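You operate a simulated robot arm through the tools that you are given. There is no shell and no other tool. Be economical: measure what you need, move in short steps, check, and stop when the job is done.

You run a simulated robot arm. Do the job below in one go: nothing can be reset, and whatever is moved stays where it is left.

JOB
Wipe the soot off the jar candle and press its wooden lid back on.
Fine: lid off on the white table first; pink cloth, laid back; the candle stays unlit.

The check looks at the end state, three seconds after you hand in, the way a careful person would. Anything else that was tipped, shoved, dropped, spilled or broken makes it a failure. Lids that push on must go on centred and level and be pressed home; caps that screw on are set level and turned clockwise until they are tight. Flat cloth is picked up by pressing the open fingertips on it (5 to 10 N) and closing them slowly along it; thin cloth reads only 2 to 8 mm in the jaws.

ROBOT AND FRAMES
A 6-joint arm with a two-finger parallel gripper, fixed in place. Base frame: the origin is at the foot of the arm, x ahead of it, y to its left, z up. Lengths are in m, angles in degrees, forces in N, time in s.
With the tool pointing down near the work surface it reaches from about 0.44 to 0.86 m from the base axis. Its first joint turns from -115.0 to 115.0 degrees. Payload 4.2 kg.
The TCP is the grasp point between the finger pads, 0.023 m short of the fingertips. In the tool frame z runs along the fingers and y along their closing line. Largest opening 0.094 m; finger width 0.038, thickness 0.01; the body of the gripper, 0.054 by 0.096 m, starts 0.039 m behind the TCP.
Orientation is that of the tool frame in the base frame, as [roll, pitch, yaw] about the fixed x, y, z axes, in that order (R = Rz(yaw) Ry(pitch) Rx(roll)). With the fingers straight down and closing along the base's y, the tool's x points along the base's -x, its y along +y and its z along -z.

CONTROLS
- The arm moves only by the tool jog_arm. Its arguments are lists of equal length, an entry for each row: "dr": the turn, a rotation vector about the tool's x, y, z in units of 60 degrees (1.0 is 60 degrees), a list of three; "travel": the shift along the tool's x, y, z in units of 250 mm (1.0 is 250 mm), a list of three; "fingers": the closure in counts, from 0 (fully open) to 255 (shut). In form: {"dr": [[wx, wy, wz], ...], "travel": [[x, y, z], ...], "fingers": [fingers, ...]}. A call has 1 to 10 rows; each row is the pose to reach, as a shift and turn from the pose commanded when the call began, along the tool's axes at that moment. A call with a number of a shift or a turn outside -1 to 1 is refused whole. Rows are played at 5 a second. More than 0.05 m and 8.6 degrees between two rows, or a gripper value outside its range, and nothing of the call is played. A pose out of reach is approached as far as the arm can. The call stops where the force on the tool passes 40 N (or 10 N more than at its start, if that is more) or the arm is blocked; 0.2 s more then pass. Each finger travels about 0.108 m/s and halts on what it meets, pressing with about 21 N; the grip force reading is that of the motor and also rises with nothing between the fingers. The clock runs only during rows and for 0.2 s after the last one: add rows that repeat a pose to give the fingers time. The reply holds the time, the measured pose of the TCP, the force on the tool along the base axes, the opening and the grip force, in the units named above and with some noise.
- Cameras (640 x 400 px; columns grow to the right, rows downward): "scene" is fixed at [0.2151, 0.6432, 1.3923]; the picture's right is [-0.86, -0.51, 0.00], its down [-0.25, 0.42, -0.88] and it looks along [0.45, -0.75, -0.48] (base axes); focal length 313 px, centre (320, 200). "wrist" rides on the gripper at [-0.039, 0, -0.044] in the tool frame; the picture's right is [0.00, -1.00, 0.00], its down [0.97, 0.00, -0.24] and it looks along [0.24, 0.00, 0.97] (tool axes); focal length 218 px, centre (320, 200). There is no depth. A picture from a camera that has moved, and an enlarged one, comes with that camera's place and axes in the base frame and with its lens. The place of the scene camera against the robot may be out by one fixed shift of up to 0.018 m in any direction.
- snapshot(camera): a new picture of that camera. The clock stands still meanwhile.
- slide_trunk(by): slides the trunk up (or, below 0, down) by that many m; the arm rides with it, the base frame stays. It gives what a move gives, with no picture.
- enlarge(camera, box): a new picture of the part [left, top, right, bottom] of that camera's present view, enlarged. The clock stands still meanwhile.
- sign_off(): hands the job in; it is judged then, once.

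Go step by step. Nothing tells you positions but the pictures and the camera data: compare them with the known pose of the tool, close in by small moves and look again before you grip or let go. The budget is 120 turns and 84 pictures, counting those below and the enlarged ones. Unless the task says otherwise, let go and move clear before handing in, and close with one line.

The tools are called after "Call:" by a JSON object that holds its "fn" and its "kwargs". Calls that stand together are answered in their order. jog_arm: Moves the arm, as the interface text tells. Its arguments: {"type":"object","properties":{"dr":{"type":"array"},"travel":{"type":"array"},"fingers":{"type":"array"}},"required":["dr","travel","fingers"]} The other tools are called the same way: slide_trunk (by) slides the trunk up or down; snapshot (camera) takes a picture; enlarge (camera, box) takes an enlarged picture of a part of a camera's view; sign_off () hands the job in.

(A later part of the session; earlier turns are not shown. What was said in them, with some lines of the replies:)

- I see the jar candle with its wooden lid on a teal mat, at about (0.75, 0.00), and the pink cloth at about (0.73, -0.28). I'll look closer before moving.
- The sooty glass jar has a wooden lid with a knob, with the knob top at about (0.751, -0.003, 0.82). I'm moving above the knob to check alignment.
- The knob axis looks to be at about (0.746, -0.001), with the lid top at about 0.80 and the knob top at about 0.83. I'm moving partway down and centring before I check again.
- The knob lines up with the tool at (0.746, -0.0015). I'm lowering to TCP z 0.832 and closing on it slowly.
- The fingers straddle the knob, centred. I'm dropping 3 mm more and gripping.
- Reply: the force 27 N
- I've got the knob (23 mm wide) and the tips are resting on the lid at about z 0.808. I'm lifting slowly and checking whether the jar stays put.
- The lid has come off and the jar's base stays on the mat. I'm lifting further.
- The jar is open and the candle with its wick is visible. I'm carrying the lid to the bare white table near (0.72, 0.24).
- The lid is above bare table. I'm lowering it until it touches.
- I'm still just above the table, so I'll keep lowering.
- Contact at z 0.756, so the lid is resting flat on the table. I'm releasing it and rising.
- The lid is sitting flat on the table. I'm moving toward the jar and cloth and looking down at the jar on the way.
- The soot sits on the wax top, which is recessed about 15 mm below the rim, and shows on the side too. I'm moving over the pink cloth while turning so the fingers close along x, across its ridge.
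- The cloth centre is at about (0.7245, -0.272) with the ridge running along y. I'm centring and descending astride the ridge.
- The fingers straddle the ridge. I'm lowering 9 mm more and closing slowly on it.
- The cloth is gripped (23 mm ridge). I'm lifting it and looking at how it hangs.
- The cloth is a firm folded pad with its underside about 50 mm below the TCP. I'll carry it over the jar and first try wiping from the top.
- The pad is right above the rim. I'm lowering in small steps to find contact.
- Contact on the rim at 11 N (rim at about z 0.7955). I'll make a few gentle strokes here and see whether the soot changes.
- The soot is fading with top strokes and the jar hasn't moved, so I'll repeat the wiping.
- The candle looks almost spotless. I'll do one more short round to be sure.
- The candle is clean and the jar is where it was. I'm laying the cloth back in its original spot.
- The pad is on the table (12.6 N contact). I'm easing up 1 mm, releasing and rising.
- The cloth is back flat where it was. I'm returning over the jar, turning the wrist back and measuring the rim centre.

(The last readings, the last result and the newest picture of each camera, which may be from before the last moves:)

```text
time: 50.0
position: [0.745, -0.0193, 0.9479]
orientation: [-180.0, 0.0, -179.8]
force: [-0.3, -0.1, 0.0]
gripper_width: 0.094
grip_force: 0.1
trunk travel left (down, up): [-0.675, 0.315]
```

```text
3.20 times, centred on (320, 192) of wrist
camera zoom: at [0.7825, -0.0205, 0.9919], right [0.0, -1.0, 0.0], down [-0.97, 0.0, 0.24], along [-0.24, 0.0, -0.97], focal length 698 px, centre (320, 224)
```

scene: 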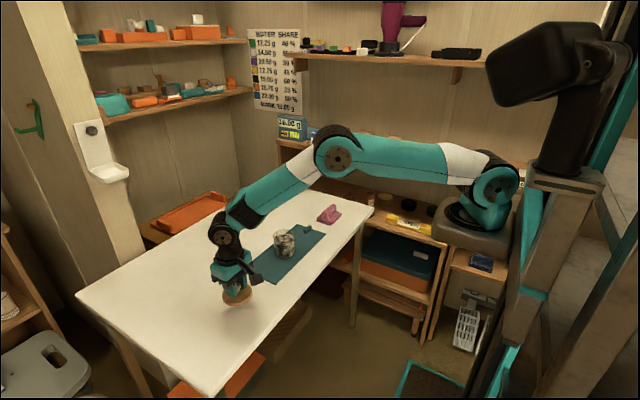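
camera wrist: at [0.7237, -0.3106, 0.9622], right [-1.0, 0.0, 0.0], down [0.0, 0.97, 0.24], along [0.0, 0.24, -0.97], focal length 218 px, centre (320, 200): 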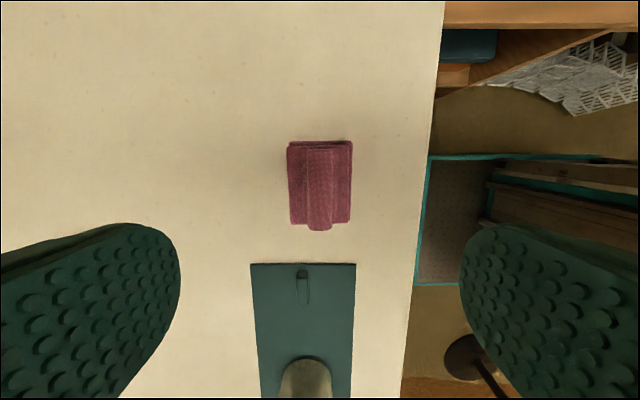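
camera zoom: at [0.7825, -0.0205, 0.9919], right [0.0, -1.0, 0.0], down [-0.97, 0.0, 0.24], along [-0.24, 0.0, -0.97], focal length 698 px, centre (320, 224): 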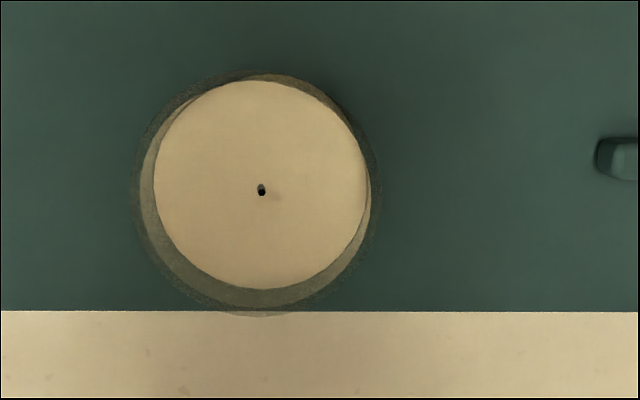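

Jar rim centre measured at about (0.7427, -0.0022). Next I'll fetch the lid, measuring its centre from the same relative height.

Call:
{"fn": "jog_arm", "kwargs": {"dr": [[0, 0, 0], [0, 0, 0], [0, 0, 0], [0, 0, 0], [0, 0, 0], [0, 0, 0], [0, 0, 0], [0, 0, 0], [0, 0, 0]], "travel": [[0.01, 0.12, 0], [0.02, 0.24, 0], [0.03, 0.36, 0], [0.04, 0.48, 0], [0.06, 0.6, 0], [0.08, 0.73, 0.06], [0.1, 0.86, 0.12], [0.1, 1.0, 0.18], [0.1, 1.0, 0.252]], "fingers": [0, 0, 0, 0, 0, 0, 0, 0, 0]}}

Call:
{"fn": "enlarge", "kwargs": {"camera": "wrist", "box": [220, 130, 420, 255]}}

```text
time: 52.0
position: [0.7174, 0.2299, 0.8861]
orientation: [179.9, 0.0, 179.9]
force: [-0.4, 0.3, 0.8]
gripper_width: 0.0938
grip_force: 0.1
trunk travel left (down, up): [-0.675, 0.315]
```

```text
3.20 times, centred on (320, 192) of wrist
camera zoom: at [0.7571, 0.2286, 0.9301], right [0.0, -1.0, 0.0], down [-0.97, 0.0, 0.24], along [-0.24, 0.0, -0.97], focal length 698 px, centre (320, 224)
```

zoom: 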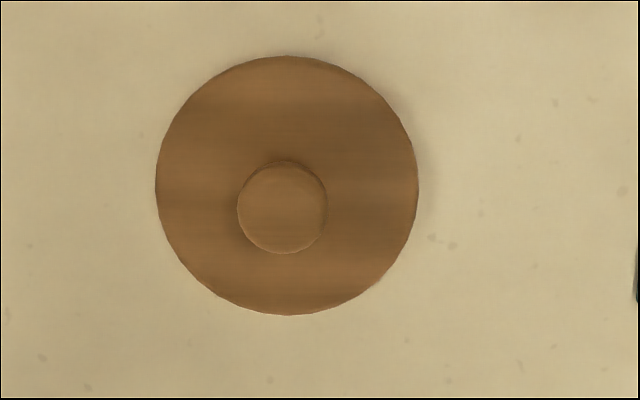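

The lid centre measures about (0.7196, 0.238), so jar minus lid is (+0.0228, -0.2411). I'm descending on the knob and gripping.

Call:
{"fn": "jog_arm", "kwargs": {"dr": [[0, 0, 0], [0, 0, 0], [0, 0, 0], [0, 0, 0], [0, 0, 0], [0, 0, 0], [0, 0, 0], [0, 0, 0], [0, 0, 0], [0, 0, 0]], "travel": [[-0.006, 0.038, 0.1], [-0.006, 0.038, 0.2], [-0.006, 0.038, 0.32], [-0.006, 0.038, 0.42], [-0.006, 0.038, 0.48], [-0.006, 0.038, 0.505], [-0.006, 0.038, 0.505], [-0.006, 0.038, 0.505], [-0.006, 0.038, 0.505], [-0.006, 0.038, 0.505]], "fingers": [0, 0, 0, 0, 40, 80, 120, 160, 175, 175]}}

Call:
{"fn": "snapshot", "kwargs": {"camera": "wrist"}}

```text
time: 54.2
position: [0.7208, 0.2399, 0.7607]
orientation: [-180.0, 0.1, 180.0]
force: [0.1, -0.2, -0.3]
gripper_width: 0.0297
grip_force: 0.0
trunk travel left (down, up): [-0.675, 0.315]
```

```text
48 pictures are left
camera wrist: at [0.7591, 0.2392, 0.8037], right [0.0, -1.0, 0.0], down [-0.97, 0.0, 0.24], along [-0.24, 0.0, -0.97], focal length 218 px, centre (320, 200)
```

wrist: 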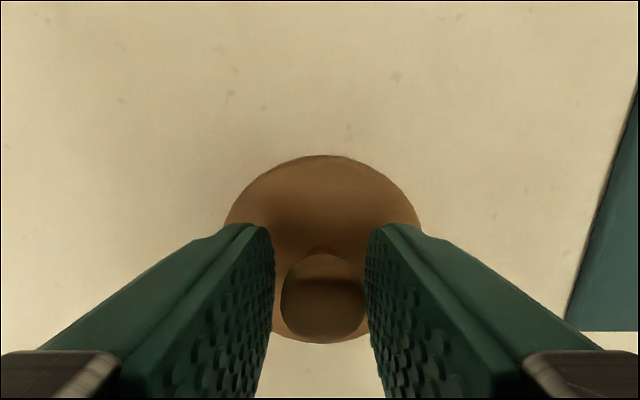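

The knob is within 1 mm of centre. I'm lowering 2 mm and closing gently.

Call:
{"fn": "jog_arm", "kwargs": {"dr": [[0, 0, 0], [0, 0, 0], [0, 0, 0], [0, 0, 0], [0, 0, 0], [0, 0, 0]], "travel": [[0, -0.003, 0.004], [0, -0.003, 0.008], [0, -0.003, 0.008], [0, -0.003, 0.008], [0, -0.003, 0.008], [0, -0.003, 0.008]], "fingers": [175, 185, 195, 210, 225, 240]}}

```text
time: 55.6
position: [0.7205, 0.2381, 0.7573]
orientation: [-180.0, 0.1, 180.0]
force: [-0.5, 0.6, 2.1]
gripper_width: 0.0227
grip_force: 21.3
trunk travel left (down, up): [-0.675, 0.315]
```

The lid is gripped. I'm lifting it and carrying it over the jar.

Call:
{"fn": "jog_arm", "kwargs": {"dr": [[0, 0, 0], [0, 0, 0], [0, 0, 0], [0, 0, 0], [0, 0, 0]], "travel": [[0, 0, -0.04], [0, 0, -0.14], [0, 0, -0.26], [0, 0, -0.38], [0, 0, -0.48]], "fingers": [240, 240, 240, 240, 240]}}

Call:
{"fn": "jog_arm", "kwargs": {"dr": [[0, 0, 0], [0, 0, 0], [0, 0, 0], [0, 0, 0], [0, 0, 0], [0, 0, 0], [0, 0, 0], [0, 0, 0], [0, 0, 0], [0, 0, 0]], "travel": [[-0.011, -0.12, 0], [-0.023, -0.24, 0], [-0.034, -0.36, 0], [-0.046, -0.48, 0], [-0.057, -0.6, 0], [-0.068, -0.72, 0], [-0.08, -0.84, 0], [-0.0912, -0.962, 0], [-0.0912, -0.962, 0.04], [-0.0912, -0.962, 0.08]], "fingers": [240, 240, 240, 240, 240, 240, 240, 240, 240, 240]}}

Call:
{"fn": "snapshot", "kwargs": {"camera": "wrist"}}

Call:
{"fn": "enlarge", "kwargs": {"camera": "scene", "box": [250, 195, 320, 265]}}

```text
time: 56.8
position: [0.7216, 0.2383, 0.878]
orientation: [180.0, 0.1, -179.9]
force: [0.5, -0.5, -2.0]
gripper_width: 0.023
grip_force: 21.0
trunk travel left (down, up): [-0.675, 0.315]
```

```text
time: 59.0
position: [0.7425, -0.0017, 0.8562]
orientation: [-179.9, 0.0, 180.0]
force: [-0.4, 0.4, -0.6]
gripper_width: 0.0229
grip_force: 20.9
trunk travel left (down, up): [-0.675, 0.315]
```

```text
47 pictures are left
camera wrist: at [0.7814, -0.0024, 0.9017], right [0.0, -1.0, 0.0], down [-0.97, 0.0, 0.24], along [-0.24, 0.0, -0.97], focal length 218 px, centre (320, 200)
```

wrist: 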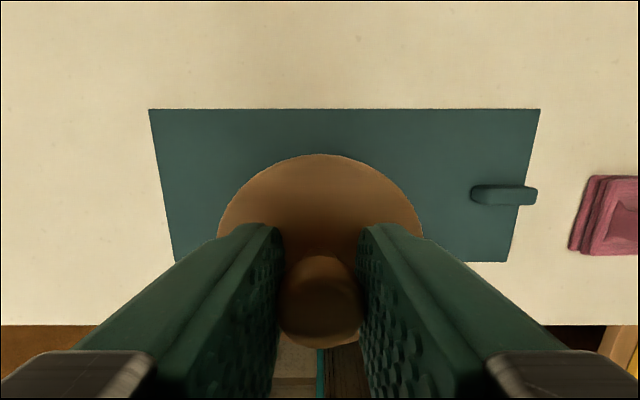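

```text
5.71 times, centred on (285, 230) of scene
camera zoom: at [0.2151, 0.6432, 1.3923], right [-0.86, -0.51, 0.0], down [-0.25, 0.42, -0.88], along [0.45, -0.75, -0.48], focal length 1791 px, centre (520, 29)
```

zoom: 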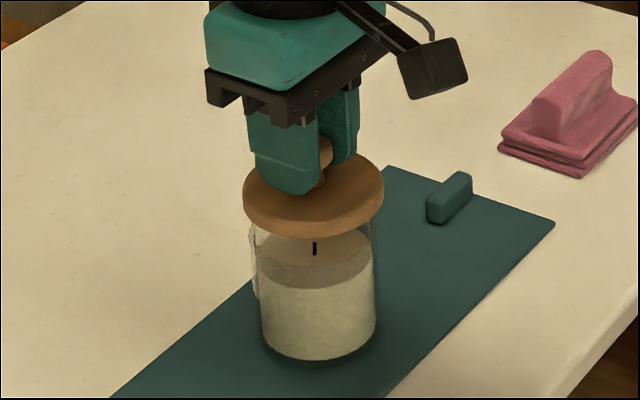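

The lid is centred over the jar in both views. I'm lowering to just above the rim.

Call:
{"fn": "jog_arm", "kwargs": {"dr": [[0, 0, 0], [0, 0, 0], [0, 0, 0], [0, 0, 0]], "travel": [[0, 0, 0.03], [0, 0, 0.056], [0, 0, 0.072], [0, 0, 0.08]], "fingers": [240, 240, 240, 240]}}

Call:
{"fn": "enlarge", "kwargs": {"camera": "scene", "box": [255, 215, 315, 265]}}

```text
time: 60.0
position: [0.7434, -0.0021, 0.8378]
orientation: [-180.0, 0.0, -180.0]
force: [-1.0, -0.3, -0.9]
gripper_width: 0.0229
grip_force: 21.3
trunk travel left (down, up): [-0.675, 0.315]
```

```text
8.00 times, centred on (285, 240) of scene
camera zoom: at [0.2151, 0.6432, 1.3923], right [-0.86, -0.51, 0.0], down [-0.25, 0.42, -0.88], along [0.45, -0.75, -0.48], focal length 2507 px, centre (600, -120)
```

zoom: 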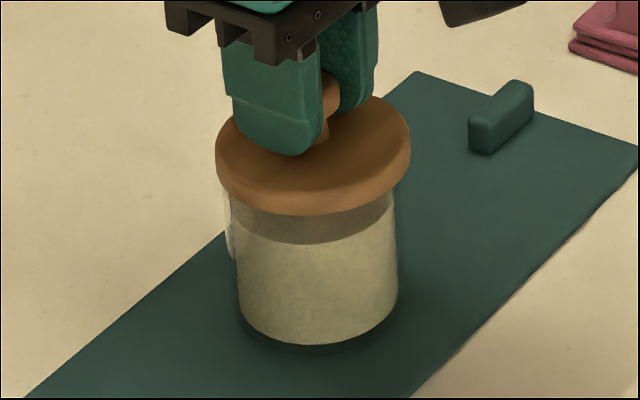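

Well centred. I'm pressing down in 1 mm steps, watching the force.

Call:
{"fn": "jog_arm", "kwargs": {"dr": [[0, 0, 0], [0, 0, 0], [0, 0, 0], [0, 0, 0], [0, 0, 0]], "travel": [[0, 0, 0.006], [0, 0, 0.01], [0, 0, 0.014], [0, 0, 0.018], [0, 0, 0.022]], "fingers": [240, 240, 240, 240, 240]}}

```text
time: 61.2
position: [0.7464, -0.0009, 0.8337]
orientation: [180.0, 0.3, 180.0]
force: [4.2, 3.2, 21.5]
gripper_width: 0.023
grip_force: 21.2
trunk travel left (down, up): [-0.675, 0.315]
```

Contact at 21 N with a small side force, so I'll check alignment before pressing further.

Call:
{"fn": "enlarge", "kwargs": {"camera": "scene", "box": [255, 215, 315, 265]}}

Call:
{"fn": "snapshot", "kwargs": {"camera": "wrist"}}

```text
8.00 times, centred on (285, 240) of scene
camera zoom: at [0.2151, 0.6432, 1.3923], right [-0.86, -0.51, 0.0], down [-0.25, 0.42, -0.88], along [0.45, -0.75, -0.48], focal length 2507 px, centre (600, -120)
```

zoom: 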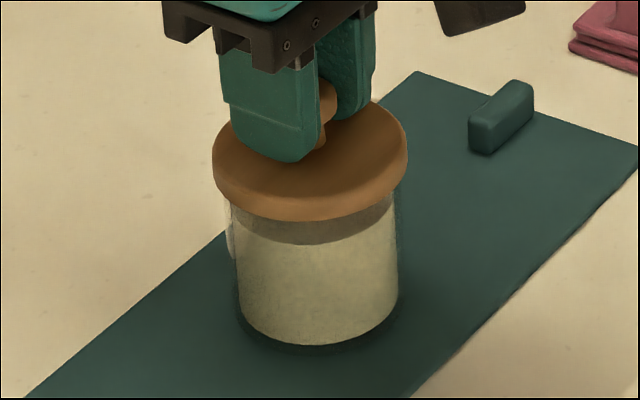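

```text
43 pictures are left
camera wrist: at [0.7827, -0.0024, 0.8783], right [0.0, -1.0, 0.0], down [-0.97, 0.0, 0.23], along [-0.23, 0.0, -0.97], focal length 218 px, centre (320, 200)
```

wrist: 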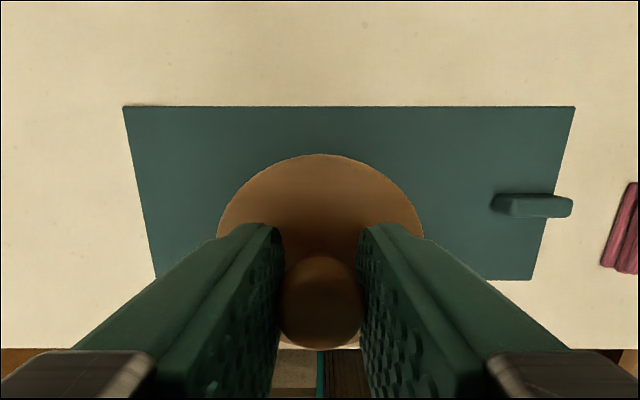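

The lid sits centred and within about 1 mm of its original height. I'm pressing a bit harder to drive it home.

Call:
{"fn": "jog_arm", "kwargs": {"dr": [[0, 0, 0], [0, 0, 0], [0, 0, 0], [0, 0, 0]], "travel": [[0, 0, 0.003], [0, 0, 0.006], [0, 0, 0.009], [0, 0, 0.009]], "fingers": [240, 240, 240, 240]}}

Call:
{"fn": "enlarge", "kwargs": {"camera": "scene", "box": [255, 215, 315, 265]}}

```text
time: 62.2
position: [0.7434, -0.0018, 0.8304]
orientation: [-179.9, 0.1, 179.9]
force: [4.8, 2.1, 25.7]
gripper_width: 0.0229
grip_force: 21.2
trunk travel left (down, up): [-0.675, 0.315]
```

```text
8.00 times, centred on (285, 240) of scene
camera zoom: at [0.2151, 0.6432, 1.3923], right [-0.86, -0.51, 0.0], down [-0.25, 0.42, -0.88], along [0.45, -0.75, -0.48], focal length 2507 px, centre (600, -120)
```

zoom: 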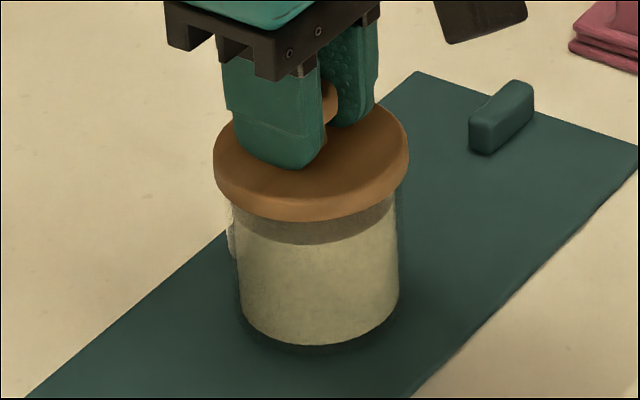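

The tips now rest on the lid top at the same height as before removal. I'll press slightly more to confirm it's firmly home.

Call:
{"fn": "jog_arm", "kwargs": {"dr": [[0, 0, 0], [0, 0, 0], [0, 0, 0]], "travel": [[0, 0, 0.003], [0, 0, 0.005], [0, 0, 0.005]], "fingers": [240, 240, 240]}}

```text
time: 63.0
position: [0.7438, -0.0029, 0.8309]
orientation: [179.9, 0.2, -180.0]
force: [-0.8, 3.0, 38.8]
gripper_width: 0.023
grip_force: 21.6
trunk travel left (down, up): [-0.675, 0.315]
```

It's firm at 38.8 N with no further travel, so the lid is home. I'm easing the force off, opening and rising.

Call:
{"fn": "jog_arm", "kwargs": {"dr": [[0, 0, 0], [0, 0, 0], [0, 0, 0], [0, 0, 0], [0, 0, 0], [0, 0, 0], [0, 0, 0], [0, 0, 0], [0, 0, 0]], "travel": [[0, 0, -0.006], [0, 0, -0.006], [0, 0, -0.006], [0, 0, -0.008], [0, 0, -0.02], [0, 0, -0.06], [0, 0, -0.15], [0, 0, -0.3], [0, 0, -0.48]], "fingers": [235, 190, 150, 110, 80, 40, 0, 0, 0]}}

Call:
{"fn": "enlarge", "kwargs": {"camera": "scene", "box": [255, 215, 315, 265]}}

Call:
{"fn": "enlarge", "kwargs": {"camera": "wrist", "box": [220, 130, 420, 255]}}

```text
time: 65.0
position: [0.745, -0.0038, 0.9468]
orientation: [-180.0, -0.1, 180.0]
force: [-0.6, -0.3, -0.4]
gripper_width: 0.0943
grip_force: 0.0
trunk travel left (down, up): [-0.675, 0.315]
```

```text
8.00 times, centred on (285, 240) of scene
camera zoom: at [0.2151, 0.6432, 1.3923], right [-0.86, -0.51, 0.0], down [-0.25, 0.42, -0.88], along [0.45, -0.75, -0.48], focal length 2507 px, centre (600, -120)
```

zoom: 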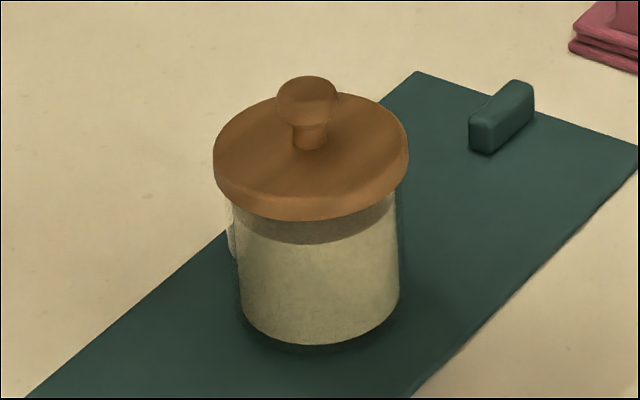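

```text
3.20 times, centred on (320, 192) of wrist
camera zoom: at [0.7814, -0.0046, 0.9907], right [0.0, -1.0, 0.0], down [-0.97, 0.0, 0.24], along [-0.24, 0.0, -0.97], focal length 698 px, centre (320, 224)
```

zoom: 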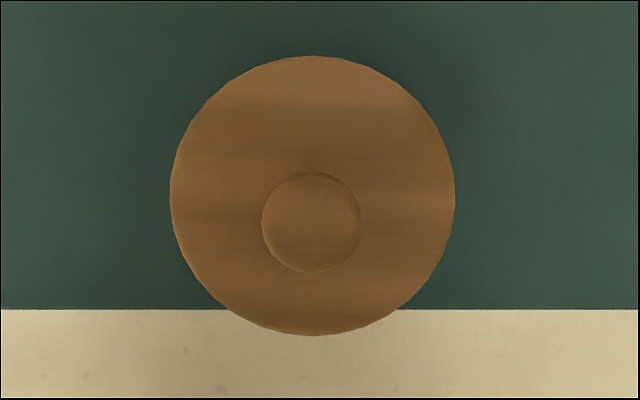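

The lid looks level and centred. I'll take the same view as the pre-job picture to compare seat height, plus one of the whole scene.

Call:
{"fn": "enlarge", "kwargs": {"camera": "scene", "box": [230, 190, 360, 290]}}

Call:
{"fn": "snapshot", "kwargs": {"camera": "scene"}}

```text
4.00 times, centred on (295, 240) of scene
camera zoom: at [0.2151, 0.6432, 1.3923], right [-0.86, -0.51, 0.0], down [-0.25, 0.42, -0.88], along [0.45, -0.75, -0.48], focal length 1254 px, centre (420, 40)
```

zoom: 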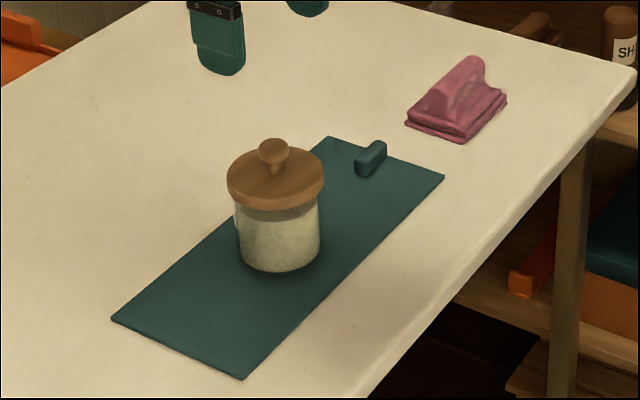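

```text
38 pictures are left
```

scene: 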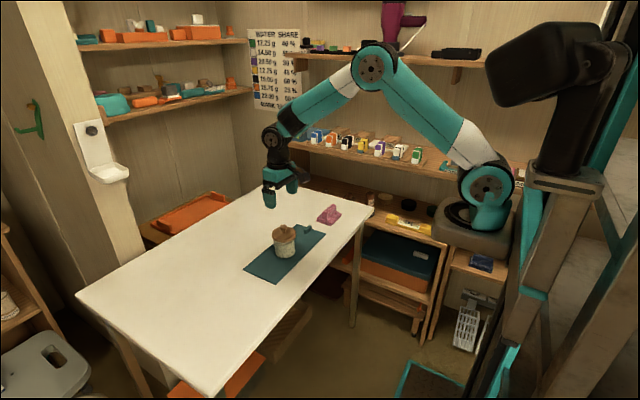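

Everything matches the starting view: the lid is home and level, the glass and wax are clean, the cloth is back in place, and the arm is clear. I'm handing in.

Call:
{"fn": "sign_off", "kwargs": {}}

```text
The job is handed in.
```

The soot is wiped off the jar candle, its wooden lid is pressed home, the pink cloth is laid back in its place and the candle was never lit; the jar ended up about 3–4 mm from where it started.
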